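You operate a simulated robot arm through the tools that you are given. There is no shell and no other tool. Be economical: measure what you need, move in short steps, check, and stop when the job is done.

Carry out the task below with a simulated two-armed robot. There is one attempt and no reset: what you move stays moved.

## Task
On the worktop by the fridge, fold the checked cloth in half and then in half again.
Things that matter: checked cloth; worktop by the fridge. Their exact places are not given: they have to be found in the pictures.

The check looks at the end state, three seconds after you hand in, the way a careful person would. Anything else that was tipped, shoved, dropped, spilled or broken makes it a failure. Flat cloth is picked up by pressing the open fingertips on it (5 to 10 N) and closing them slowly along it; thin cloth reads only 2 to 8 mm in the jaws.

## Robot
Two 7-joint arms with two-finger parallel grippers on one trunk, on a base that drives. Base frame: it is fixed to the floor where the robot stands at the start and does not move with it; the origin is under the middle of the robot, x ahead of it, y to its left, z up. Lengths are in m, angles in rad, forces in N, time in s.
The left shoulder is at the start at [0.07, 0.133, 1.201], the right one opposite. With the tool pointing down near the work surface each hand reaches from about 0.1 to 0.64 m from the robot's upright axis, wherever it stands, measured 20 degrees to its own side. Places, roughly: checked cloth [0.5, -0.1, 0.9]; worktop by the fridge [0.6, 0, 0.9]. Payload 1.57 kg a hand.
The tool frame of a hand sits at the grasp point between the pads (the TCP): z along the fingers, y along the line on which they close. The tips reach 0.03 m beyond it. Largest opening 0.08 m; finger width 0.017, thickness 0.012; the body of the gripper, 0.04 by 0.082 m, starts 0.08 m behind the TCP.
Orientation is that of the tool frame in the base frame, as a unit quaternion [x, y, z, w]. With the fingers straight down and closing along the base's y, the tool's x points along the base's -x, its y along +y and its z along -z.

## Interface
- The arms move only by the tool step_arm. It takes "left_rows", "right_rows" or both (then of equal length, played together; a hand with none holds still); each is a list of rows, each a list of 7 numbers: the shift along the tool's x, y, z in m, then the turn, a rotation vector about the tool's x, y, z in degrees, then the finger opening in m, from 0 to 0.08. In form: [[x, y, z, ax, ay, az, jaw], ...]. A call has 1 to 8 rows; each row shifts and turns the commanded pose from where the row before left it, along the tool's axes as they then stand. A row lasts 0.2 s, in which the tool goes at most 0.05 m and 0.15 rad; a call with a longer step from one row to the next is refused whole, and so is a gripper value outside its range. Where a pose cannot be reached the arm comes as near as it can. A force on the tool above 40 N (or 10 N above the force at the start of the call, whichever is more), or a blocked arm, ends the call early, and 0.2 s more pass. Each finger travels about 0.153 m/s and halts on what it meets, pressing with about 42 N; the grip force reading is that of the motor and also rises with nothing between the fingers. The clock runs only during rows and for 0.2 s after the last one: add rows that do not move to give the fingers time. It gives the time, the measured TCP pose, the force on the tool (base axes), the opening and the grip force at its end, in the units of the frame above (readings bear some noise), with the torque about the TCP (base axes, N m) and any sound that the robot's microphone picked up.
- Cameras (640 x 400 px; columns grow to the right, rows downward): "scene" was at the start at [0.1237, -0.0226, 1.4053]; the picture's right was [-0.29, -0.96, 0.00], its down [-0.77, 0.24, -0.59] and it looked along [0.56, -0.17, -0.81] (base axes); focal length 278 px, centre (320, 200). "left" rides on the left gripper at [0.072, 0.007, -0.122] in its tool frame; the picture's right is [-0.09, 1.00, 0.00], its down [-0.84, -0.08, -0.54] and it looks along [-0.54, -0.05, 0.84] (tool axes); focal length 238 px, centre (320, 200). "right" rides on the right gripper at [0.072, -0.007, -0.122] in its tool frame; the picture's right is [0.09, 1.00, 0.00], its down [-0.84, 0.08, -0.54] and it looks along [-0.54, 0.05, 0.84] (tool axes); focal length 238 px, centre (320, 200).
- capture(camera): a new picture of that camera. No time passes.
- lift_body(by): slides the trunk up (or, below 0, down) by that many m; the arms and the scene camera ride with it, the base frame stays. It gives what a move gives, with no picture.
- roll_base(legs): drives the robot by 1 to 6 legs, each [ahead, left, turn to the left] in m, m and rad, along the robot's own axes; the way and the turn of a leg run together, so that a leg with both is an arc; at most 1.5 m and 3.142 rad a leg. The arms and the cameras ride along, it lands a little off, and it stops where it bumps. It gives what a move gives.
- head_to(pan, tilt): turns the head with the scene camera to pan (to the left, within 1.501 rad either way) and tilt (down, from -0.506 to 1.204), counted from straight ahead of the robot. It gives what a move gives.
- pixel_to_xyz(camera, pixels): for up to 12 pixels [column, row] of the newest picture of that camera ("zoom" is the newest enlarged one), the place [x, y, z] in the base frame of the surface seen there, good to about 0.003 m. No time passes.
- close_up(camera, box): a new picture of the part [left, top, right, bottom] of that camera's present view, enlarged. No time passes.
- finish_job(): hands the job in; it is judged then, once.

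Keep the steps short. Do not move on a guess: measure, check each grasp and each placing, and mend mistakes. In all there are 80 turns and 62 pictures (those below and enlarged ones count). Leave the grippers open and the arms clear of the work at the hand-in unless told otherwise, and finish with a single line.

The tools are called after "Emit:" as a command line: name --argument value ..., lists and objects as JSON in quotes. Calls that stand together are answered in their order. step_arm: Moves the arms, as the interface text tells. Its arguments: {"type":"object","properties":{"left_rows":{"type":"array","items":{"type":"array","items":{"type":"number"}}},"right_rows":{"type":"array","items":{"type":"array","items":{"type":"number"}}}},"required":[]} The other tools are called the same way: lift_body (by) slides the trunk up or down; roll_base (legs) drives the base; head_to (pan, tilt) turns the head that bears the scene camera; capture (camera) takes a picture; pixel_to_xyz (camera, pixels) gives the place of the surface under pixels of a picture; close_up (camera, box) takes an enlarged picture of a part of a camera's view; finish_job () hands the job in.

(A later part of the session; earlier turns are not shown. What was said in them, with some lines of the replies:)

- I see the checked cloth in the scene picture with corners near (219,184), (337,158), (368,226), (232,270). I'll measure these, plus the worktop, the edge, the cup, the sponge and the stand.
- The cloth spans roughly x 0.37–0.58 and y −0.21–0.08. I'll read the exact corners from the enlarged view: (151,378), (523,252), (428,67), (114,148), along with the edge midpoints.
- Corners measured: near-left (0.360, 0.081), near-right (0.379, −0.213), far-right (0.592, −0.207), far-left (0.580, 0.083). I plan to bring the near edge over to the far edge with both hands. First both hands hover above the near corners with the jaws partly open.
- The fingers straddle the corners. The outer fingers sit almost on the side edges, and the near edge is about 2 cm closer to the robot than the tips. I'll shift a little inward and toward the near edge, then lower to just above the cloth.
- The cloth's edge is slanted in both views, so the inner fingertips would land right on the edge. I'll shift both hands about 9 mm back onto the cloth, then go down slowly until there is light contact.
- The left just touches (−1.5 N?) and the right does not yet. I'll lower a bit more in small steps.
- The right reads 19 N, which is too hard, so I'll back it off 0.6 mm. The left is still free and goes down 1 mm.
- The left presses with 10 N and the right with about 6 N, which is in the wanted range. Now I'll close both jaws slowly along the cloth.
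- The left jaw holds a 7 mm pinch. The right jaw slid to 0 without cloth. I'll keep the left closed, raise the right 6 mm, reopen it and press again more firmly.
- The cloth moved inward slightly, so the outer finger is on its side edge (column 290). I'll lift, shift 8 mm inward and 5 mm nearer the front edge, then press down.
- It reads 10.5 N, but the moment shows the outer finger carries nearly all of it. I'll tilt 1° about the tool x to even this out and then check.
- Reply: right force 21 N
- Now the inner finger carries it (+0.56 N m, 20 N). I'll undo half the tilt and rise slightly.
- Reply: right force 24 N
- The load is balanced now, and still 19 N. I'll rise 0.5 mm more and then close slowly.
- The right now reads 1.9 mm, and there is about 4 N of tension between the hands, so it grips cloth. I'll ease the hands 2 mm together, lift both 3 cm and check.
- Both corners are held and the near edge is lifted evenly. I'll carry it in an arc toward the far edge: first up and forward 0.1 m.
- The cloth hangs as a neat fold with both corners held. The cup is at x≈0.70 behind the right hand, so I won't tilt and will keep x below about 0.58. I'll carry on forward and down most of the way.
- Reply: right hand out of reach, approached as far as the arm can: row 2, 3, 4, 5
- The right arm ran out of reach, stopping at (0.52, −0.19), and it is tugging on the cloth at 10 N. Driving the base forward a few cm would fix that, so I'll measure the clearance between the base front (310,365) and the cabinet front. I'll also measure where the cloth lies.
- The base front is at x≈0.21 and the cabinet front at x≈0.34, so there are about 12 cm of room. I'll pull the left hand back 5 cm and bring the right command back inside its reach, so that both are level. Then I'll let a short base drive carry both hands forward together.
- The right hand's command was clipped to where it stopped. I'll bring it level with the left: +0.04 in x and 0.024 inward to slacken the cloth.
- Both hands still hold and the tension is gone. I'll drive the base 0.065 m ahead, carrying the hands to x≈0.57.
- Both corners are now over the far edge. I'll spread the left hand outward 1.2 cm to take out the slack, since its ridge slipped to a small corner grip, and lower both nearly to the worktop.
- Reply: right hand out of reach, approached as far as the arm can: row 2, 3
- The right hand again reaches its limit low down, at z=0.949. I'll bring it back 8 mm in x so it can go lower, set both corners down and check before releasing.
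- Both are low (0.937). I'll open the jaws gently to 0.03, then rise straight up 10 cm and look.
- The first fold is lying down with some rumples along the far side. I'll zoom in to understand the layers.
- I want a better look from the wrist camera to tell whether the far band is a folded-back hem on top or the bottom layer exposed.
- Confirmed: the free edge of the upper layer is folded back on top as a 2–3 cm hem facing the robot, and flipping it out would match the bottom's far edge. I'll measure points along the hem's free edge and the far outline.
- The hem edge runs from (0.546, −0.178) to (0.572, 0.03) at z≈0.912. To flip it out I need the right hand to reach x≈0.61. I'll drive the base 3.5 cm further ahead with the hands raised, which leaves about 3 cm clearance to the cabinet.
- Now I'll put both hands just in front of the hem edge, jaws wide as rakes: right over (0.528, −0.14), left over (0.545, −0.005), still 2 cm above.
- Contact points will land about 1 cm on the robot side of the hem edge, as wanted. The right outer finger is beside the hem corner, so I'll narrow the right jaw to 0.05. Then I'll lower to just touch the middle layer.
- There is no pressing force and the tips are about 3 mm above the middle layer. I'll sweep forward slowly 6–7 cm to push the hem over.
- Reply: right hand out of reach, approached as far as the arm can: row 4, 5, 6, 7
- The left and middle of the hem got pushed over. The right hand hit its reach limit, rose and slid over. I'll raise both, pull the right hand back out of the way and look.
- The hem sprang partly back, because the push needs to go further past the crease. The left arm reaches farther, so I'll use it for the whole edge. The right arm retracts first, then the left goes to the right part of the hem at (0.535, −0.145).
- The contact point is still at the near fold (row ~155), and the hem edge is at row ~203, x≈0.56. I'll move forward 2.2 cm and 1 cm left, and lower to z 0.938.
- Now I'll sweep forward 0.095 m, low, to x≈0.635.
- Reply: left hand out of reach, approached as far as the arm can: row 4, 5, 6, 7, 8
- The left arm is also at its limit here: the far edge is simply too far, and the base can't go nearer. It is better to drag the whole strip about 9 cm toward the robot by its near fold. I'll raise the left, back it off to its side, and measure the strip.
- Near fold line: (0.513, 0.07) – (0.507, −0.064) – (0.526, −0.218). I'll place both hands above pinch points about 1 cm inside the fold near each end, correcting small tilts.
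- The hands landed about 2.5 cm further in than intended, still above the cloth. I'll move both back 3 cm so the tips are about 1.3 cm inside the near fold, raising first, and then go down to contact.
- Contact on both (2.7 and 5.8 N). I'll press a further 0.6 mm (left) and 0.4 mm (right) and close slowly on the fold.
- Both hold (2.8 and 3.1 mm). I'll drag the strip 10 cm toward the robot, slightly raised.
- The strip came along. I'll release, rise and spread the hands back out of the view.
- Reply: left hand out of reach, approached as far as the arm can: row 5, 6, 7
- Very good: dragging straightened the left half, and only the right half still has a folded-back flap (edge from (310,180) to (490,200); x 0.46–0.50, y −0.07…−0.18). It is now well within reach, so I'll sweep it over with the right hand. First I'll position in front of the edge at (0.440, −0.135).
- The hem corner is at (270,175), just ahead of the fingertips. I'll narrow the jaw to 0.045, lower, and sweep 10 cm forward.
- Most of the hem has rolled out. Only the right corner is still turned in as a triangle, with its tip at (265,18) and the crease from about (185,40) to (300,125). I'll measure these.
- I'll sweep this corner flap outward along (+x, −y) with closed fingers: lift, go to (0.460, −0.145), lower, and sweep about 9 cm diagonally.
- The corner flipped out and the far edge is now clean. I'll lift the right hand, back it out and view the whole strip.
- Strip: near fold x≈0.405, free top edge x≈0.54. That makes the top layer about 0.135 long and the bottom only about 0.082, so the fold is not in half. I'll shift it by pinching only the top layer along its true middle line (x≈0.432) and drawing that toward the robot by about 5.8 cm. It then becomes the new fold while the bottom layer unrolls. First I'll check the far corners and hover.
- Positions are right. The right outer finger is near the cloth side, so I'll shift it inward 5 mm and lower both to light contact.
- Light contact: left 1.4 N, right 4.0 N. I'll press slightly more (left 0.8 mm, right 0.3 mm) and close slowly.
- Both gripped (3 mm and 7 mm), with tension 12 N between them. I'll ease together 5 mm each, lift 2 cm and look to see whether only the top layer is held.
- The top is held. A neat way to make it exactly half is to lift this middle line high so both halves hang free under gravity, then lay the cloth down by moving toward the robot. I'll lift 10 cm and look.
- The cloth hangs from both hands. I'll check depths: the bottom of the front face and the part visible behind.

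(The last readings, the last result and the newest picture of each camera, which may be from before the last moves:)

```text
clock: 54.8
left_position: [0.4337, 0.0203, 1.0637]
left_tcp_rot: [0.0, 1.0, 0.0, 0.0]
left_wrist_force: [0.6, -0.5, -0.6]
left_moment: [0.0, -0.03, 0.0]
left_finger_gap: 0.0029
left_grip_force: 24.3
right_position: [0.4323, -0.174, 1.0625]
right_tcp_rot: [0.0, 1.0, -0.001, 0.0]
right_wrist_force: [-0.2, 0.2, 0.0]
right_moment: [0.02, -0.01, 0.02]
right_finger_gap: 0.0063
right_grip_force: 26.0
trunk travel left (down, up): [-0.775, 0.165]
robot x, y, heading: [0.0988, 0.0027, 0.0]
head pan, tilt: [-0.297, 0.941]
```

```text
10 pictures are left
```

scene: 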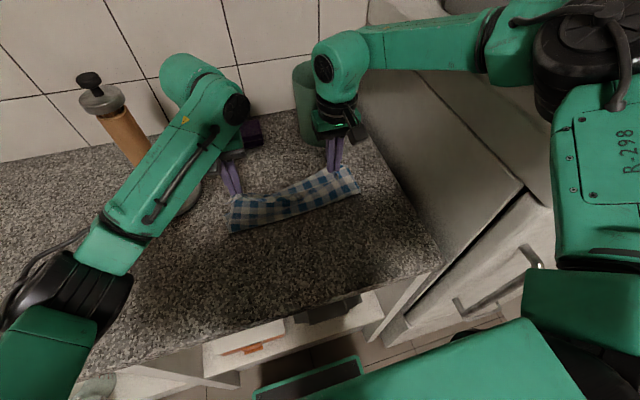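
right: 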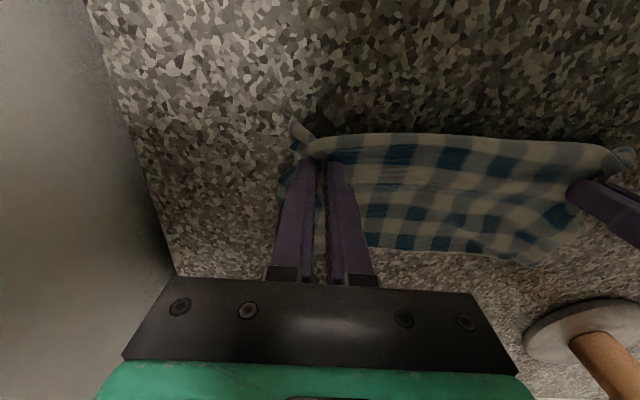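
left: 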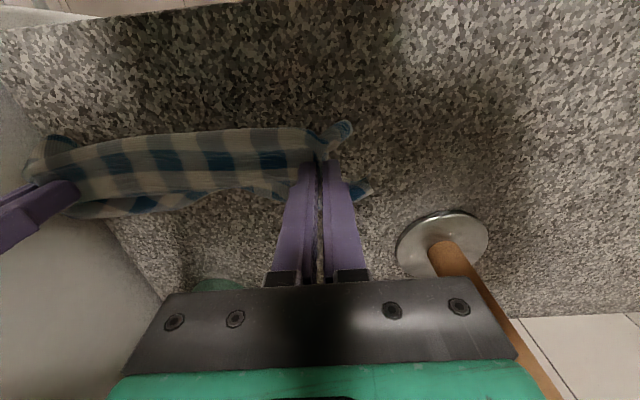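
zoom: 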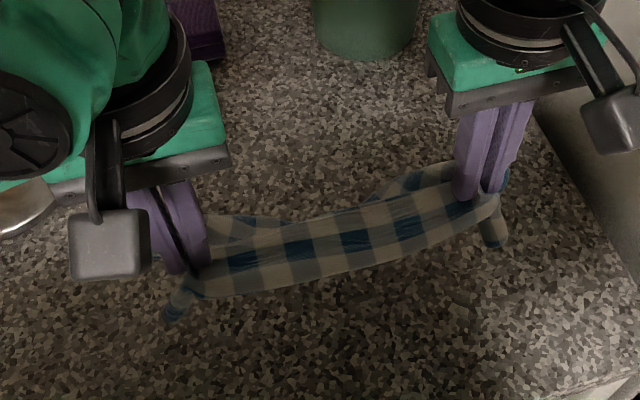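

The cloth drapes evenly over the line of the fingers, so both halves hang. Now I'll lay it down: move 5 cm forward, spread slightly, lower until the free edges touch, then arc back toward the robot. The edges stay at x≈0.485 and the fold ends at x≈0.378.

Emit:
step_arm --left_rows '[[-0.025, 0.004, 0, 0, 0, 0, 0.0], [-0.025, 0.004, 0.012, 0, 0, 0, 0.0], [0, 0, 0.013, 0, 0, 0, 0.0], [0.0324, 0, 0.005, 0, 0, 0, 0.0], [0.0293, 0, 0.015, 0, 0, 0, 0.0], [0.0233, 0, 0.0225, 0, 0, 0, 0.0], [0.015, 0, 0.0285, 0, 0, 0, 0.0], [0.005, 0, 0.026, 0, 0, 0, 0.0]]' --right_rows '[[-0.025, -0.004, 0, 0, 0, 0, 0.0], [-0.025, -0.004, 0.012, 0, 0, 0, 0.0], [0, 0, 0.013, 0, 0, 0, 0.0], [0.0324, 0, 0.005, 0, 0, 0, 0.0], [0.0293, 0, 0.015, 0, 0, 0, 0.0], [0.0233, 0, 0.0225, 0, 0, 0, 0.0], [0.015, 0, 0.0285, 0, 0, 0, 0.0], [0.005, 0, 0.026, 0, 0, 0, 0.0]]'

Emit:
close_up --camera "scene" --box '[170, 150, 442, 320]'

```text
clock: 56.6
left_position: [0.3748, 0.0263, 0.9374]
left_tcp_rot: [0.001, 1.0, -0.003, -0.001]
left_wrist_force: [-0.8, -22.9, 1.0]
left_moment: [-0.67, -0.01, 0.0]
left_finger_gap: 0.0031
left_grip_force: 24.6
right_position: [0.3782, -0.1827, 0.9428]
right_tcp_rot: [0.0, 1.0, 0.0, 0.0]
right_wrist_force: [0.0, 21.3, -1.1]
right_moment: [0.67, 0.03, -0.08]
right_finger_gap: 0.007
right_grip_force: 26.7
trunk travel left (down, up): [-0.775, 0.165]
robot x, y, heading: [0.0989, 0.0013, 0.003]
head pan, tilt: [-0.297, 0.941]
```

```text
2.35 times, centred on (306, 235) of scene
```

zoom: 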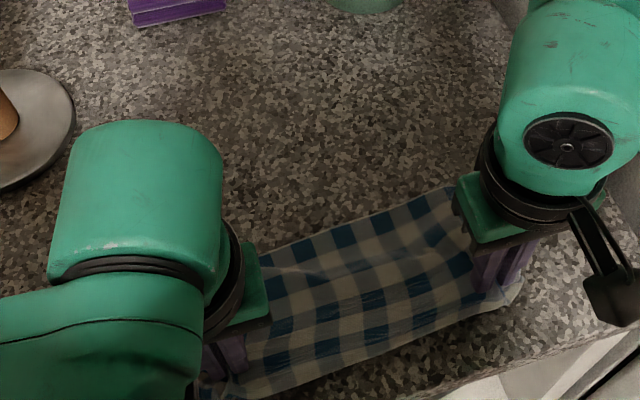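

Laid nicely, though the hands are stretching it (22 N). I'll ease together 4 mm, lower the right a bit, release, lift and back off.

Emit:
step_arm --left_rows '[[0, -0.005, 0.001, 0, 0, 0, 0.0], [0, 0, 0, 0, 0, 0, 0.012], [0, 0, 0, 0, 0, 0, 0.025], [0, 0, -0.01, 0, 0, 0, 0.025], [0, 0, -0.035, 0, 0, 0, 0.025], [0, 0.03, -0.03, 0, 0, 0, 0.025], [0.03, 0.03, 0, 0, 0, 0, 0.036]]' --right_rows '[[0, 0.005, 0.005, 0, 0, 0, 0.0], [0, 0, 0, 0, 0, 0, 0.012], [0, 0, 0, 0, 0, 0, 0.025], [0, 0, -0.01, 0, 0, 0, 0.025], [0, 0, -0.035, 0, 0, 0, 0.025], [0.02, -0.02, -0.03, 0, 0, 0, 0.025], [0.03, -0.02, 0, 0, 0, 0, 0.036]]'

Emit:
close_up --camera "scene" --box '[170, 150, 442, 320]'

Emit:
pixel_to_xyz --camera "zoom" --pixels '[[235, 390], [380, 345], [510, 300], [510, 270], [450, 190], [350, 225], [270, 250], [215, 270], [220, 330], [520, 285], [350, 290]]'

```text
clock: 58.2
left_position: [0.3741, 0.0209, 0.9744]
left_tcp_rot: [0.0, 1.0, 0.0, 0.0]
left_wrist_force: [-0.4, -0.2, -0.5]
left_moment: [-0.01, -0.04, -0.03]
left_finger_gap: 0.0361
left_grip_force: 0.0
left hand out of reach, approached as far as the arm can: row 5, 6, 7
right_position: [0.3484, -0.2052, 1.0126]
right_tcp_rot: [-0.001, 1.0, -0.002, -0.001]
right_wrist_force: [0.9, -0.1, -0.1]
right_moment: [-0.01, 0.0, 0.0]
right_finger_gap: 0.036
right_grip_force: 0.2
right hand out of reach, approached as far as the arm can: row 7
trunk travel left (down, up): [-0.775, 0.165]
robot x, y, heading: [0.097, 0.0022, 0.002]
head pan, tilt: [-0.297, 0.941]
```

```text
2.35 times, centred on (306, 235) of scene
```

zoom: 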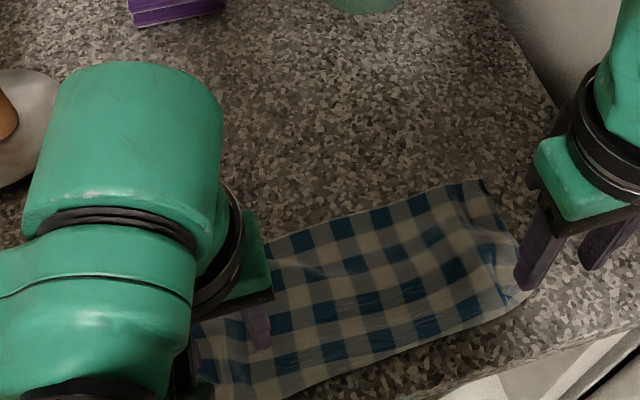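

```text
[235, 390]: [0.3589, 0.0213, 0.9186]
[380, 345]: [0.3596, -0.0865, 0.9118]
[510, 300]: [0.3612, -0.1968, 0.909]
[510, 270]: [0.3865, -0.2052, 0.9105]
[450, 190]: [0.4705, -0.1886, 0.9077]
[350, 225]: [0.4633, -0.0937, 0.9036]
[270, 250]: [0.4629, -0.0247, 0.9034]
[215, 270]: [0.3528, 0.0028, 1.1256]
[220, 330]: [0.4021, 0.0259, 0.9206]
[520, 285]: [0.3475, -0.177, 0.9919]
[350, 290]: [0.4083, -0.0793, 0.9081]
```

The first fold is now a true half: near fold x≈0.357, free edges x≈0.465, width about 0.108. Next comes the second fold, right end over to the left end. The arms are cramped this close, so I'll raise both hands and back the base up 0.09 m.

Emit:
step_arm --left_rows '[[0, 0, -0.03, 0, 0, 0, 0.036], [0, 0, -0.04, 0, 0, 0, 0.036]]' --right_rows '[[0, 0, -0.02, 0, 0, 0, 0.036], [0, 0, -0.02, 0, 0, 0, 0.036]]'

Emit:
roll_base --legs '[[-0.09, 0, 0]]'

```text
clock: 58.8
left_position: [0.3751, 0.0207, 1.0146]
left_tcp_rot: [-0.001, 1.0, 0.0, -0.003]
left_wrist_force: [-0.4, -0.6, -0.4]
left_moment: [-0.02, 0.01, -0.04]
left_finger_gap: 0.036
left_grip_force: 0.2
left hand out of reach, approached as far as the arm can: row 1
right_position: [0.3502, -0.2017, 1.0536]
right_tcp_rot: [-0.001, 1.0, -0.001, -0.001]
right_wrist_force: [0.6, -0.1, 0.1]
right_moment: [-0.02, 0.0, -0.01]
right_finger_gap: 0.036
right_grip_force: 0.1
trunk travel left (down, up): [-0.775, 0.165]
robot x, y, heading: [0.0953, -0.0009, -0.007]
head pan, tilt: [-0.297, 0.941]
```

```text
clock: 59.9
left_position: [0.2886, 0.0197, 1.0131]
left_tcp_rot: [-0.002, 1.0, 0.0, -0.002]
left_wrist_force: [-0.4, -0.3, -0.4]
left_moment: [0.0, 0.01, -0.04]
left_finger_gap: 0.036
left_grip_force: 0.0
right_position: [0.2629, -0.2019, 1.0532]
right_tcp_rot: [0.001, 1.0, -0.001, -0.001]
right_wrist_force: [0.7, 0.2, 0.2]
right_moment: [-0.02, 0.02, 0.02]
right_finger_gap: 0.036
right_grip_force: 0.0
trunk travel left (down, up): [-0.775, 0.165]
robot x, y, heading: [0.0084, 0.0032, -0.002]
head pan, tilt: [-0.297, 0.941]
```

Now I'll move the left hand away to the left side, and the right hand above the right end of the strip.

Emit:
step_arm --left_rows '[[-0.03, 0, -0.03, 0, 0, 0, 0.036], [-0.03, 0.03, -0.01, 0, 0, 0, 0.036], [-0.02, 0.04, 0, 0, 0, 0, 0.036], [0, 0.045, 0, 0, 0, 0, 0.036], [0, 0.045, 0, 0, 0, 0, 0.036], [0, 0.02, 0, 0, 0, 0, 0.036]]' --right_rows '[[-0.03, 0, 0.01, 0, 0, 0, 0.04], [-0.03, 0, 0.015, 0, 0, 0, 0.045], [-0.03, 0, 0.02, 0, 0, 0, 0.045], [-0.03, 0, 0.025, 0, 0, 0, 0.045], [-0.03, -0.005, 0.02, 0, 0, 0, 0.045], [0, 0, 0, 0, 0, 0, 0.045]]'

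Emit:
capture --camera "scene"

Emit:
capture --camera "right"

```text
clock: 61.3
left_position: [0.3626, 0.2038, 1.053]
left_tcp_rot: [-0.001, 1.0, 0.0, -0.001]
left_wrist_force: [-0.4, -0.6, 0.9]
left_moment: [0.0, 0.01, 0.02]
left_finger_gap: 0.0361
left_grip_force: 0.0
right_position: [0.4118, -0.2062, 0.9633]
right_tcp_rot: [0.0, 1.0, -0.001, 0.001]
right_wrist_force: [-0.6, -0.5, 0.0]
right_moment: [0.0, 0.01, -0.01]
right_finger_gap: 0.045
right_grip_force: 0.0
trunk travel left (down, up): [-0.775, 0.165]
robot x, y, heading: [0.0096, -0.0018, 0.001]
head pan, tilt: [-0.297, 0.941]
```

```text
7 pictures are left
```

scene: 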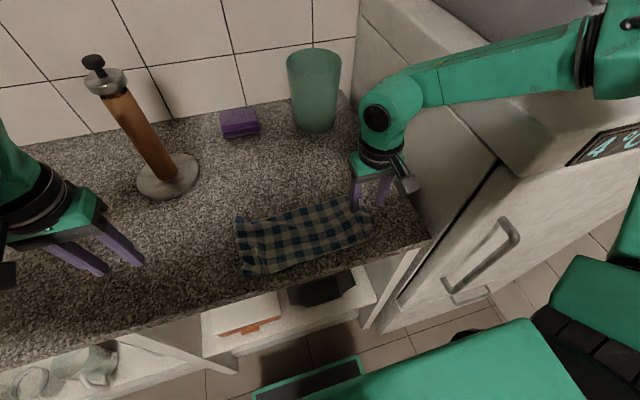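

```text
6 pictures are left
```

right: 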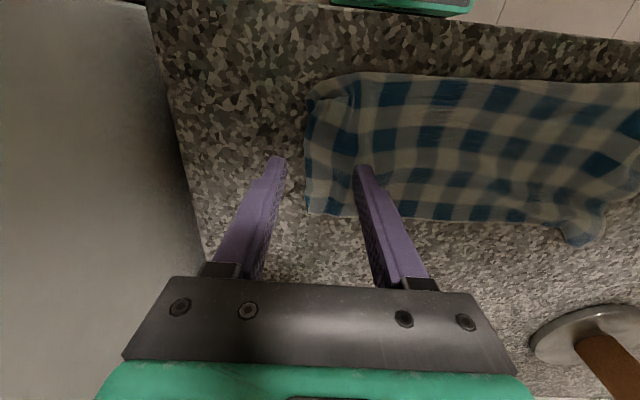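

The fingers straddle the right edge well: the outer one over granite, the inner one over both layers. I'll measure the strip ends from this scene picture.

Emit:
pixel_to_xyz --camera "scene" --pixels '[[237, 218], [239, 240], [245, 270], [300, 258], [368, 234], [350, 200], [300, 210], [240, 258]]'

Emit:
pixel_to_xyz --camera "right" --pixels '[[308, 100], [310, 150], [312, 205], [335, 150], [450, 150], [360, 78], [580, 240]]'

```text
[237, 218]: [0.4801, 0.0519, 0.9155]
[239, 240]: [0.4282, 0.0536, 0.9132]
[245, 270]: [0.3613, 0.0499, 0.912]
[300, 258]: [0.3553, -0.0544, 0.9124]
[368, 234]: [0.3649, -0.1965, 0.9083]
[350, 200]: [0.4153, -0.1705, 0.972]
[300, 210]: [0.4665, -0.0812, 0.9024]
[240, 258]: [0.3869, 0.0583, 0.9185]
```

```text
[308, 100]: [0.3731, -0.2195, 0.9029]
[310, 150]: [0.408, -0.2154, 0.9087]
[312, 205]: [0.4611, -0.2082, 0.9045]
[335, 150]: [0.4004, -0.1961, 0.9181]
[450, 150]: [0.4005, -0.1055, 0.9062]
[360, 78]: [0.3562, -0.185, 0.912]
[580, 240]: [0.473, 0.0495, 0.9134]
```

Right edge y≈−0.214, left edge y≈0.055, middle y≈−0.08. I'll tilt 2.5° so the outer finger reaches the granite and lower toward contact.

Emit:
step_arm --right_rows '[[0, -0.002, 0.012, -2.5, 0, 0, 0.045], [0, 0, 0.012, 0, 0, 0, 0.045], [0, 0, 0.004, 0, 0, 0, 0.045], [0, 0, 0, 0, 0, 0, 0.045]]'

```text
clock: 62.3
left_position: [0.3634, 0.2029, 1.0518]
left_tcp_rot: [-0.001, 1.0, 0.001, -0.002]
left_wrist_force: [0.0, -0.4, 0.5]
left_moment: [0.01, -0.01, 0.0]
left_finger_gap: 0.036
left_grip_force: 0.0
right_position: [0.4096, -0.2092, 0.9343]
right_tcp_rot: [0.001, 1.0, 0.022, -0.001]
right_wrist_force: [0.1, -0.2, -0.3]
right_moment: [0.0, -0.01, 0.0]
right_finger_gap: 0.0447
right_grip_force: 0.0
trunk travel left (down, up): [-0.775, 0.165]
robot x, y, heading: [0.0101, -0.0027, -0.003]
head pan, tilt: [-0.297, 0.941]
```

Emit:
step_arm --right_rows '[[0, 0, 0.0015, 0, 0, 0, 0.045], [0, 0, 0.001, 0, 0, 0, 0.045], [0, 0, 0, 0, 0, 0, 0.045]]'

```text
clock: 63.1
left_position: [0.3636, 0.2027, 1.052]
left_tcp_rot: [-0.001, 1.0, 0.0, -0.003]
left_wrist_force: [0.4, -0.7, -0.5]
left_moment: [-0.04, 0.01, 0.02]
left_finger_gap: 0.036
left_grip_force: 0.0
right_position: [0.4091, -0.2099, 0.9322]
right_tcp_rot: [0.001, 1.0, 0.02, 0.0]
right_wrist_force: [0.7, 0.0, 0.6]
right_moment: [0.03, 0.01, -0.01]
right_finger_gap: 0.0454
right_grip_force: 0.1
trunk travel left (down, up): [-0.775, 0.165]
robot x, y, heading: [0.0089, -0.0, -0.003]
head pan, tilt: [-0.297, 0.941]
```

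Emit:
step_arm --right_rows '[[0, 0, 0.001, 0, 0, 0, 0.045], [0, 0, 0.0008, 0, 0, 0, 0.045], [0, 0, 0, 0, 0, 0, 0.045]]'

```text
clock: 63.9
left_position: [0.3628, 0.2037, 1.0518]
left_tcp_rot: [-0.002, 1.0, 0.0, 0.0]
left_wrist_force: [0.2, 0.2, 0.1]
left_moment: [0.0, -0.01, 0.0]
left_finger_gap: 0.0357
left_grip_force: 0.0
right_position: [0.4099, -0.2093, 0.9315]
right_tcp_rot: [0.0, 1.0, 0.021, 0.002]
right_wrist_force: [1.0, -1.0, 8.8]
right_moment: [0.19, 0.05, 0.02]
right_finger_gap: 0.0449
right_grip_force: 0.0
trunk travel left (down, up): [-0.775, 0.165]
robot x, y, heading: [0.0072, 0.0031, -0.008]
head pan, tilt: [-0.297, 0.941]
```

The inner finger bears it all (8.8 N), so the outer one still hovers. I'll tilt 2° more and press a little.

Emit:
step_arm --right_rows '[[0, 0, 0, -2.0, 0, 0, 0.045], [0, 0, 0.0005, 0, 0, 0, 0.045], [0, 0, 0, 0, 0, 0, 0.045]]'

```text
clock: 64.7
left_position: [0.3644, 0.2092, 1.0512]
left_tcp_rot: [-0.001, 1.0, -0.002, -0.002]
left_wrist_force: [-0.4, 0.0, -0.1]
left_moment: [-0.03, 0.04, 0.05]
left_finger_gap: 0.0358
left_grip_force: 0.1
right_position: [0.4103, -0.2031, 0.9325]
right_tcp_rot: [0.001, 0.999, 0.034, 0.002]
right_wrist_force: [-0.1, -2.8, 18.0]
right_moment: [-0.63, 0.01, -0.01]
right_finger_gap: 0.0457
right_grip_force: 1.1
trunk travel left (down, up): [-0.775, 0.165]
robot x, y, heading: [0.0082, 0.0008, 0.0]
head pan, tilt: [-0.297, 0.941]
```

Now the outer finger bears on the granite (18 N). I'll tilt back 0.9° and start closing slowly.

Emit:
step_arm --right_rows '[[0, 0, 0, 0.9, 0, 0, 0.045], [0, 0, 0, 0, 0, 0, 0.045]]'

```text
clock: 65.3
left_position: [0.3627, 0.2054, 1.0516]
left_tcp_rot: [-0.001, 1.0, -0.001, -0.002]
left_wrist_force: [0.6, 0.4, 0.1]
left_moment: [-0.01, -0.03, 0.01]
left_finger_gap: 0.0362
left_grip_force: 0.0
right_position: [0.4112, -0.2055, 0.9299]
right_tcp_rot: [0.002, 1.0, 0.029, 0.002]
right_wrist_force: [10.1, 5.7, 18.5]
right_moment: [-0.25, -0.31, 0.32]
right_finger_gap: 0.0397
right_grip_force: 0.3
trunk travel left (down, up): [-0.775, 0.165]
robot x, y, heading: [0.0095, -0.0001, -0.003]
head pan, tilt: [-0.297, 0.941]
```

Emit:
step_arm --right_rows '[[0, 0, -0.0005, 0.2, 0, 0, 0.04], [0, 0, 0, 0, 0, 0, 0.034], [0, 0, 0, 0, 0, 0, 0.028], [0, 0, 0, 0, 0, 0, 0.022], [0, 0, 0, 0, 0, 0, 0.015], [0, 0, 0, 0, 0, 0, 0.008], [0, 0, 0, 0, 0, 0, 0.0], [0, 0, 0, 0, 0, 0, 0.0]]'

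Emit:
capture --camera "right"

```text
clock: 67.1
left_position: [0.36, 0.2039, 1.0537]
left_tcp_rot: [-0.002, 1.0, 0.0, 0.0]
left_wrist_force: [0.1, -0.1, 0.8]
left_moment: [0.0, -0.01, 0.01]
left_finger_gap: 0.0361
left_grip_force: 0.1
right_position: [0.4078, -0.2063, 0.9326]
right_tcp_rot: [0.001, 1.0, 0.028, 0.001]
right_wrist_force: [-2.4, 3.2, 20.2]
right_moment: [0.2, 0.17, -0.04]
right_finger_gap: 0.0038
right_grip_force: 25.5
trunk travel left (down, up): [-0.775, 0.165]
robot x, y, heading: [0.0109, 0.0005, -0.005]
head pan, tilt: [-0.297, 0.941]
```

```text
5 pictures are left
```

right: 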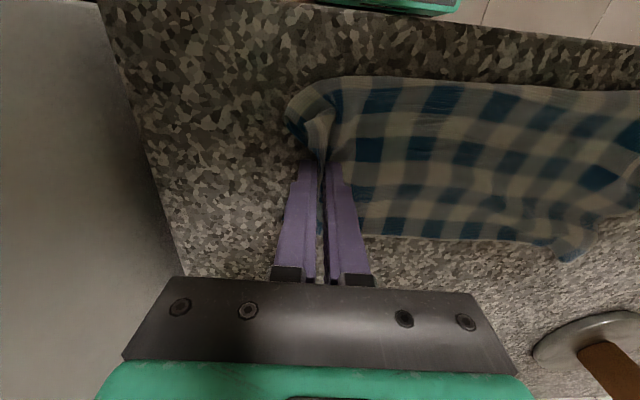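

It grips 3.8 mm. I'll lift 5 cm, move 3 cm left, and check whether both layers come up.

Emit:
step_arm --right_rows '[[0, 0, -0.012, 0, 0, 0, 0.0], [0, 0.005, -0.018, 0, 0, 0, 0.0], [0, 0.01, -0.018, 0, 0, 0, 0.0], [0, 0.015, -0.012, 0, 0, 0, 0.0], [0, 0, 0, 0, 0, 0, 0.0]]'

Emit:
capture --camera "right"

```text
clock: 68.3
left_position: [0.3626, 0.2024, 1.0523]
left_tcp_rot: [-0.002, 1.0, 0.001, -0.002]
left_wrist_force: [1.0, 0.7, -0.3]
left_moment: [-0.03, 0.01, 0.02]
left_finger_gap: 0.036
left_grip_force: 0.1
right_position: [0.4091, -0.1837, 0.9923]
right_tcp_rot: [0.001, 1.0, 0.029, 0.0]
right_wrist_force: [0.2, 0.2, -0.2]
right_moment: [0.06, 0.01, -0.02]
right_finger_gap: 0.003
right_grip_force: 23.8
trunk travel left (down, up): [-0.775, 0.165]
robot x, y, heading: [0.0116, 0.0007, 0.001]
head pan, tilt: [-0.297, 0.941]
```

```text
4 pictures are left
```

right: 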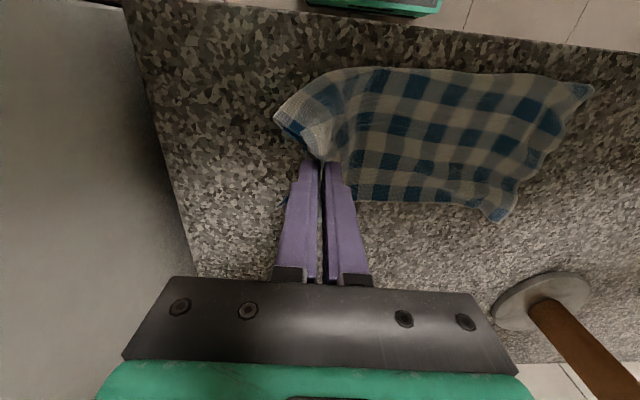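

Nothing of the right end seems left behind except a bit of blue at (285,200). I'll check its height along with the left end.

Emit:
pixel_to_xyz --camera "right" --pixels '[[284, 200], [276, 122], [305, 110], [380, 195], [500, 212], [590, 90], [545, 150], [350, 75]]'

```text
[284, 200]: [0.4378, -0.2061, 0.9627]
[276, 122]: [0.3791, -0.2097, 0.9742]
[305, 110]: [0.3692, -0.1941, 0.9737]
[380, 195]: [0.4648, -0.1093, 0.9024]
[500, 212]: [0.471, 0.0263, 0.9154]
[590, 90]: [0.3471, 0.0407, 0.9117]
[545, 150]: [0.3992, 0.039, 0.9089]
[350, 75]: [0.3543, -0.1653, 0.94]
```

All of the right end is in the air (z 0.96), so both layers are held. I'll carry it over in an arc to the left end (edge at y≈0.04). I'll tilt the tips back to the right by 25° so the edge lies better, and move the left hand further away at the same time.

Emit:
step_arm --left_rows '[[0, 0.025, -0.01, 0, 0, 0, 0.036], [0, 0.025, -0.01, 0, 0, 0, 0.036], [0, 0.025, 0, 0, 0, 0, 0.036], [0, 0.02, 0, 0, 0, 0, 0.036], [0, 0, 0, 0, 0, 0, 0.036], [0, 0, 0, 0, 0, 0, 0.036], [0, 0, 0, 0, 0, 0, 0.036], [0, 0, 0, 0, 0, 0, 0.036]]' --right_rows '[[0, 0.0354, -0.0262, 7, 0, 0, 0.0], [0, 0.0367, -0.0196, 7, 0, 0, 0.0], [0, 0.0381, -0.0135, 7, 0, 0, 0.0], [0, 0.0411, -0.0029, 7, 0, 0, 0.0], [0, 0.0426, 0.011, 0, 0, 0, 0.0], [0, 0.0356, 0.022, 0, 0, 0, 0.0], [0, 0.02, 0.0216, 0, 0, 0, 0.0], [0, 0, 0, 0, 0, 0, 0.0]]'

Emit:
close_up --camera "scene" --box '[160, 170, 384, 310]'

```text
clock: 70.1
left_position: [0.365, 0.2962, 1.0744]
left_tcp_rot: [-0.001, 1.0, 0.0, -0.002]
left_wrist_force: [0.3, -0.1, 0.2]
left_moment: [-0.01, 0.01, -0.01]
left_finger_gap: 0.0357
left_grip_force: 0.1
right_position: [0.354, -0.1449, 0.9796]
right_tcp_rot: [0.0, 0.977, -0.214, 0.0]
right_wrist_force: [0.9, 0.3, 0.3]
right_moment: [0.08, -0.04, 0.02]
right_finger_gap: 0.0031
right_grip_force: 24.2
right hand out of reach, approached as far as the arm can: row 3, 4, 5, 6, 7
trunk travel left (down, up): [-0.775, 0.165]
robot x, y, heading: [0.0116, -0.0003, -0.001]
head pan, tilt: [-0.297, 0.941]
```

```text
2.86 times, centred on (272, 240) of scene
```

zoom: 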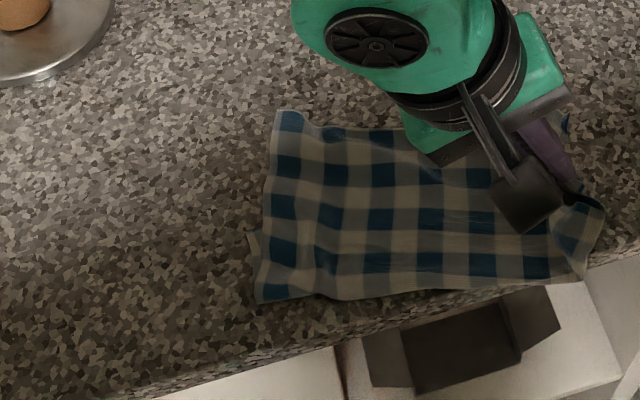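

The tilt put the right arm out of reach, and it stopped at (0.354, −0.145) still holding the cloth. I'll undo the tilt while rising and return above the strip's centre line at x≈0.41.

Emit:
step_arm --right_rows '[[0, -0.0084, -0.0182, -8, 0, 0, 0.0], [-0.02, -0.0057, -0.0192, -8, 0, 0, 0.0], [-0.02, 0.0099, -0.0015, -8.5, 0, 0, 0.0], [-0.015, 0.03, 0, 0, 0, 0, 0.0], [0, 0, 0, 0, 0, 0, 0.0]]'

```text
clock: 71.3
left_position: [0.3633, 0.2955, 1.0751]
left_tcp_rot: [-0.002, 1.0, 0.001, -0.002]
left_wrist_force: [-0.1, -0.3, -0.7]
left_moment: [0.01, -0.01, -0.04]
left_finger_gap: 0.036
left_grip_force: 0.0
right_position: [0.4063, -0.1056, 1.0205]
right_tcp_rot: [0.001, 1.0, 0.0, -0.001]
right_wrist_force: [-0.2, -0.4, 0.0]
right_moment: [-0.01, 0.01, -0.01]
right_finger_gap: 0.0029
right_grip_force: 24.4
trunk travel left (down, up): [-0.775, 0.165]
robot x, y, heading: [0.0103, 0.0008, 0.002]
head pan, tilt: [-0.297, 0.941]
```

It is upright again and still holding (2.9 mm). I'll read the left end's present place from the last enlarged view and carry on part of the arc.

Emit:
pixel_to_xyz --camera "zoom" --pixels '[[280, 115], [270, 190], [260, 298], [400, 290], [500, 288], [400, 130], [330, 130], [255, 245], [330, 210]]'

Emit:
step_arm --right_rows '[[0, 0.025, -0.01, 0, 0, 0, 0.0], [0, 0.025, -0.005, 0, 0, 0, 0.0], [0, 0.025, 0.005, 0, 0, 0, 0.0], [0, 0, 0, 0, 0, 0, 0.0]]'

```text
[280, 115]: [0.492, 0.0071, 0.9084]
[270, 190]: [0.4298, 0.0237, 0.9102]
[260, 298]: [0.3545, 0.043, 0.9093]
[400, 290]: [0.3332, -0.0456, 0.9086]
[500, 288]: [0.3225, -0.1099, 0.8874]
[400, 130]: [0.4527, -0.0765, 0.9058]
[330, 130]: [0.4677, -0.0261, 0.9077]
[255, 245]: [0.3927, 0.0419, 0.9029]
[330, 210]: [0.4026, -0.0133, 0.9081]
```

```text
clock: 72.3
left_position: [0.3634, 0.2969, 1.0738]
left_tcp_rot: [-0.002, 1.0, 0.0, -0.002]
left_wrist_force: [0.4, 0.8, 0.2]
left_moment: [0.01, -0.03, -0.01]
left_finger_gap: 0.0361
left_grip_force: 0.0
right_position: [0.3975, -0.0501, 1.0358]
right_tcp_rot: [0.0, 1.0, -0.002, 0.0]
right_wrist_force: [0.5, 1.1, 0.0]
right_moment: [-0.05, 0.04, -0.03]
right_finger_gap: 0.0029
right_grip_force: 23.4
right hand out of reach, approached as far as the arm can: row 3
trunk travel left (down, up): [-0.775, 0.165]
robot x, y, heading: [0.0092, 0.0031, -0.001]
head pan, tilt: [-0.297, 0.941]
```

The right arm reaches its limit at y≈−0.05. The left end lies at (0.492, 0.007)–(0.355, 0.043), turned about 15°, so the grip should land near (0.417, 0.004). I'll let the base carry the hand: 5.5 cm to the left and 2 cm ahead.

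Emit:
roll_base --legs '[[0.02, 0.055, 0]]'

```text
clock: 73.3
left_position: [0.3831, 0.3466, 1.0766]
left_tcp_rot: [-0.001, 1.0, 0.003, -0.001]
left_wrist_force: [0.6, -1.1, 0.1]
left_moment: [0.02, -0.02, -0.03]
left_finger_gap: 0.0359
left_grip_force: 0.0
right_position: [0.4173, -0.0025, 1.036]
right_tcp_rot: [0.001, 1.0, 0.001, 0.001]
right_wrist_force: [-0.3, -0.3, 0.0]
right_moment: [-0.02, 0.01, 0.02]
right_finger_gap: 0.0029
right_grip_force: 24.2
trunk travel left (down, up): [-0.775, 0.165]
robot x, y, heading: [0.0297, 0.0571, -0.005]
head pan, tilt: [-0.297, 0.941]
```

The hand is now above the target at (0.417, −0.003). I'll turn it 14° to match the left end and lower to z≈0.945.

Emit:
step_arm --right_rows '[[0, 0, 0.015, 0, 0, 7, 0.0], [0, 0, 0.02, 0, 0, 7, 0.0], [0, 0, 0.02, 0, 0, 0, 0.0], [0, 0, 0.02, 0, 0, 0, 0.0], [0, 0, 0.015, 0, 0, 0, 0.0], [0, 0, 0, 0, 0, 0, 0.0]]'

```text
clock: 74.7
left_position: [0.3844, 0.3513, 1.0741]
left_tcp_rot: [0.0, 1.0, 0.0, -0.002]
left_wrist_force: [-0.5, 0.2, 0.1]
left_moment: [-0.03, 0.01, 0.01]
left_finger_gap: 0.036
left_grip_force: 0.1
right_position: [0.4103, -0.0185, 0.9531]
right_tcp_rot: [0.124, 0.992, -0.001, 0.001]
right_wrist_force: [-0.4, 0.9, -0.4]
right_moment: [-0.01, 0.0, 0.04]
right_finger_gap: 0.0028
right_grip_force: 23.9
right hand out of reach, approached as far as the arm can: row 2, 3, 4, 5
trunk travel left (down, up): [-0.775, 0.165]
robot x, y, heading: [0.0316, 0.055, -0.006]
head pan, tilt: [-0.297, 0.941]
```

It lowered, but sits 2 cm short in y, at (0.410, −0.019, 0.953). I'll drive the base 2.5 cm further left, then lower the last bit and open.

Emit:
roll_base --legs '[[0.005, 0.027, 0]]'

Emit:
step_arm --right_rows '[[0, 0, 0.006, 0, 0, 0, 0.0], [0, 0, 0.005, 0, 0, 0, 0.0], [0, 0, 0, 0, 0, 0, 0.0]]'

Emit:
capture --camera "right"

```text
clock: 75.5
left_position: [0.3888, 0.3719, 1.0759]
left_tcp_rot: [0.0, 1.0, 0.003, -0.002]
left_wrist_force: [0.2, -0.6, -0.7]
left_moment: [0.06, -0.02, 0.04]
left_finger_gap: 0.036
left_grip_force: 0.1
right_position: [0.4147, 0.002, 0.952]
right_tcp_rot: [0.125, 0.992, 0.001, 0.001]
right_wrist_force: [0.3, -1.5, 0.1]
right_moment: [0.04, -0.01, 0.01]
right_finger_gap: 0.0027
right_grip_force: 24.5
trunk travel left (down, up): [-0.775, 0.165]
robot x, y, heading: [0.0336, 0.0829, -0.003]
head pan, tilt: [-0.297, 0.941]
```

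```text
clock: 76.3
left_position: [0.3891, 0.3779, 1.075]
left_tcp_rot: [0.001, 1.0, 0.0, -0.002]
left_wrist_force: [0.1, -0.4, 0.1]
left_moment: [-0.01, -0.02, 0.0]
left_finger_gap: 0.0359
left_grip_force: 0.1
right_position: [0.4133, 0.0036, 0.9429]
right_tcp_rot: [0.124, 0.992, -0.001, 0.002]
right_wrist_force: [0.2, 0.1, 0.0]
right_moment: [0.01, 0.01, 0.03]
right_finger_gap: 0.003
right_grip_force: 24.2
right hand out of reach, approached as far as the arm can: row 2
trunk travel left (down, up): [-0.775, 0.165]
robot x, y, heading: [0.035, 0.0813, -0.004]
head pan, tilt: [-0.297, 0.941]
```

```text
2 pictures are left
```

right: 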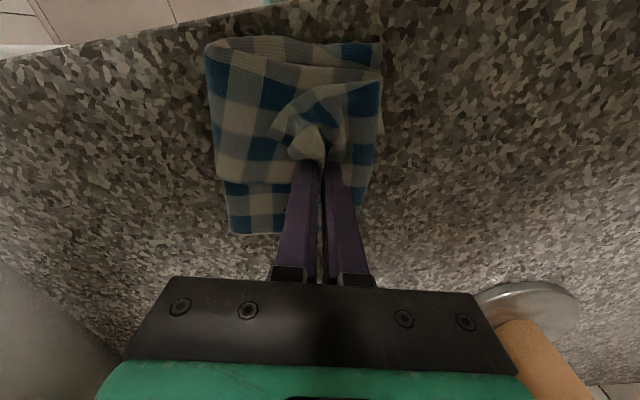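

The cloth is now a compact quarter. I'll measure its outline from this picture before releasing.

Emit:
pixel_to_xyz --camera "right" --pixels '[[210, 45], [380, 45], [382, 100], [375, 160], [365, 215], [230, 230], [215, 180], [260, 200], [300, 145], [275, 125], [290, 45], [340, 60]]'

```text
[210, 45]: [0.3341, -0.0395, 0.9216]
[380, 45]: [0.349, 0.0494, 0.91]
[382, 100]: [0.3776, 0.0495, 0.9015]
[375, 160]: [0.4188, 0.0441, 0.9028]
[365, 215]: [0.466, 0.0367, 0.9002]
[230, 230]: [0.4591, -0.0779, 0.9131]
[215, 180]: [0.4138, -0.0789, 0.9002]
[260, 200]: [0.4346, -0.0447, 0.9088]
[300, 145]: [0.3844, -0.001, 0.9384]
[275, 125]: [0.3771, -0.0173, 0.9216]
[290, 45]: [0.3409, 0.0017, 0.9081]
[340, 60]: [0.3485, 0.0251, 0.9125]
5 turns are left
```

Five turns left. I'll release gently, rise straight up and move the right hand clear to the right, then look.

Emit:
step_arm --right_rows '[[0, 0, 0.003, 0, 0, 0, 0.01], [0, 0, 0, 0, 0, 0, 0.025], [0, 0, 0, 0, 0, 0, 0.04], [0, 0, -0.02, 0, 0, 0, 0.04], [0, 0, -0.045, 0, 0, 0, 0.04], [0, 0, -0.045, 0, 0, 0, 0.04], [0, -0.045, 0, 0, 0, 0, 0.04], [0, -0.045, 0, 0, 0, 0, 0.04]]'

Emit:
capture --camera "scene"

```text
clock: 78.1
left_position: [0.3874, 0.3749, 1.076]
left_tcp_rot: [0.0, 1.0, 0.001, -0.001]
left_wrist_force: [-0.3, -0.6, -0.6]
left_moment: [0.02, 0.01, 0.0]
left_finger_gap: 0.0361
left_grip_force: 0.1
right_position: [0.3841, -0.0872, 1.0522]
right_tcp_rot: [0.124, 0.992, 0.001, 0.001]
right_wrist_force: [-1.2, 0.2, 0.3]
right_moment: [0.06, 0.01, -0.02]
right_finger_gap: 0.0401
right_grip_force: 0.1
trunk travel left (down, up): [-0.775, 0.165]
robot x, y, heading: [0.0278, 0.0834, -0.003]
head pan, tilt: [-0.297, 0.941]
```

```text
1 pictures are left
4 turns are left
```

scene: 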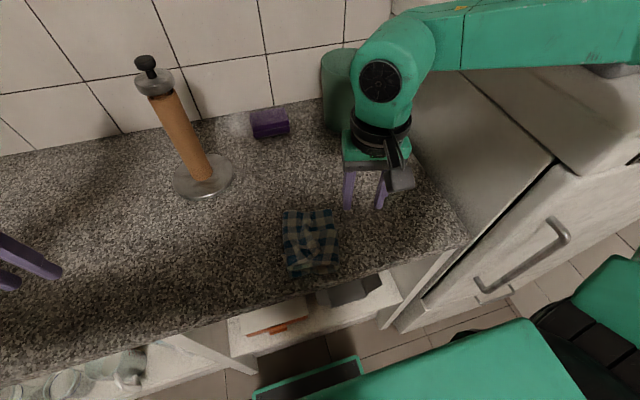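

It is a compact quarter. I'll use the last picture on a close look to decide whether a final smoothing pass is worthwhile.

Emit:
close_up --camera "scene" --box '[260, 195, 364, 290]'

Emit:
pixel_to_xyz --camera "zoom" --pixels '[[200, 100], [320, 100], [420, 100], [250, 200], [320, 200], [400, 200], [250, 290], [320, 290], [400, 290], [220, 330], [430, 310], [320, 250]]'

```text
4.21 times, centred on (312, 242) of scene
```

zoom: 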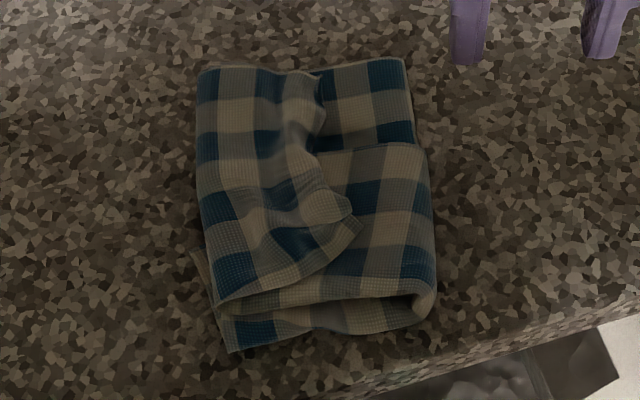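

```text
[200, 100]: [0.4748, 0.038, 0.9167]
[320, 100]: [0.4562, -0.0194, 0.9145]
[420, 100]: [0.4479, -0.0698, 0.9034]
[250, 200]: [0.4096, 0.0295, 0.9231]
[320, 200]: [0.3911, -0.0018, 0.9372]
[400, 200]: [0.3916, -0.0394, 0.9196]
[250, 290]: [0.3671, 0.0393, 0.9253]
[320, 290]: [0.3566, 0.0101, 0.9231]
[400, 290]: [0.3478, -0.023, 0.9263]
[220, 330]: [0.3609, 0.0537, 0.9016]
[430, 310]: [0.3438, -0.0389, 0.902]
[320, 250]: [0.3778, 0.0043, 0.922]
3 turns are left
```

The outline is a tidy four-layer rectangle, with only the gripped edge standing up as a small bump at (0.391, −0.002), z 0.937. Flipping that edge out would spoil the outline, so I'll only pat the bump down lightly with closed fingers and rise again.

Emit:
step_arm --right_rows '[[0.01, 0.044, 0, 0, 0, 0, 0.0], [0.01, 0.042, 0, 0, 0, 0, 0.0], [0, 0, 0.045, 0, 0, 0, 0.0], [0, 0, 0.04, 0, 0, 0, 0.0], [0, 0, 0.02, 0, 0, 0, 0.0], [0, 0, -0.04, 0, 0, 0, 0.0], [0, 0, -0.045, 0, 0, 0, 0.0], [0, -0.045, -0.01, 0, 0, 0, 0.0]]'

```text
clock: 79.9
left_position: [0.3889, 0.3752, 1.0758]
left_tcp_rot: [0.0, 1.0, 0.002, -0.001]
left_wrist_force: [-0.4, -0.4, 0.5]
left_moment: [0.03, -0.02, 0.0]
left_finger_gap: 0.0359
left_grip_force: 0.1
right_position: [0.3826, -0.04, 1.0416]
right_tcp_rot: [0.123, 0.992, 0.001, 0.001]
right_wrist_force: [-0.5, -0.5, -0.4]
right_moment: [0.06, 0.01, 0.0]
right_finger_gap: 0.0001
right_grip_force: 21.6
trunk travel left (down, up): [-0.775, 0.165]
robot x, y, heading: [0.036, 0.0831, -0.004]
head pan, tilt: [-0.297, 0.941]
2 turns are left
```

The pat is done. I'll open the right gripper and move it clear to the right.

Emit:
step_arm --right_rows '[[0, -0.04, -0.02, 0, 0, 0, 0.04], [0, -0.045, 0, 0, 0, 0, 0.08], [0, -0.045, 0, 0, 0, 0, 0.08], [0, 0, 0, 0, 0, 0, 0.08]]' --left_rows '[[0, 0, 0, 0, 0, 0, 0.06], [0, 0, 0, 0, 0, 0, 0.08], [0, 0, 0, 0, 0, 0, 0.08], [0, 0, 0, 0, 0, 0, 0.08]]'

```text
clock: 80.9
left_position: [0.3892, 0.379, 1.0752]
left_tcp_rot: [0.0, 1.0, 0.0, -0.002]
left_wrist_force: [-0.9, 0.4, 0.1]
left_moment: [-0.03, 0.02, -0.01]
left_finger_gap: 0.08
left_grip_force: 0.1
right_position: [0.3505, -0.1655, 1.0569]
right_tcp_rot: [0.124, 0.992, -0.001, -0.001]
right_wrist_force: [-0.2, 1.1, 0.0]
right_moment: [0.0, 0.02, 0.03]
right_finger_gap: 0.0802
right_grip_force: 0.1
trunk travel left (down, up): [-0.775, 0.165]
robot x, y, heading: [0.0342, 0.0809, -0.002]
head pan, tilt: [-0.297, 0.941]
1 turns are left
```

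Both grippers are open and clear, so I'm handing in.

Emit:
finish_job

```text
The job is handed in.
```

The checked cloth is folded in half and in half again on the worktop by the fridge, but not perfectly: a strip up to about 5 cm wide at the gripped end is turned back on top, the layers are offset by about 2 cm, its near edge sits close to the worktop edge, and I had no pictures left to check it after the final pat-down.
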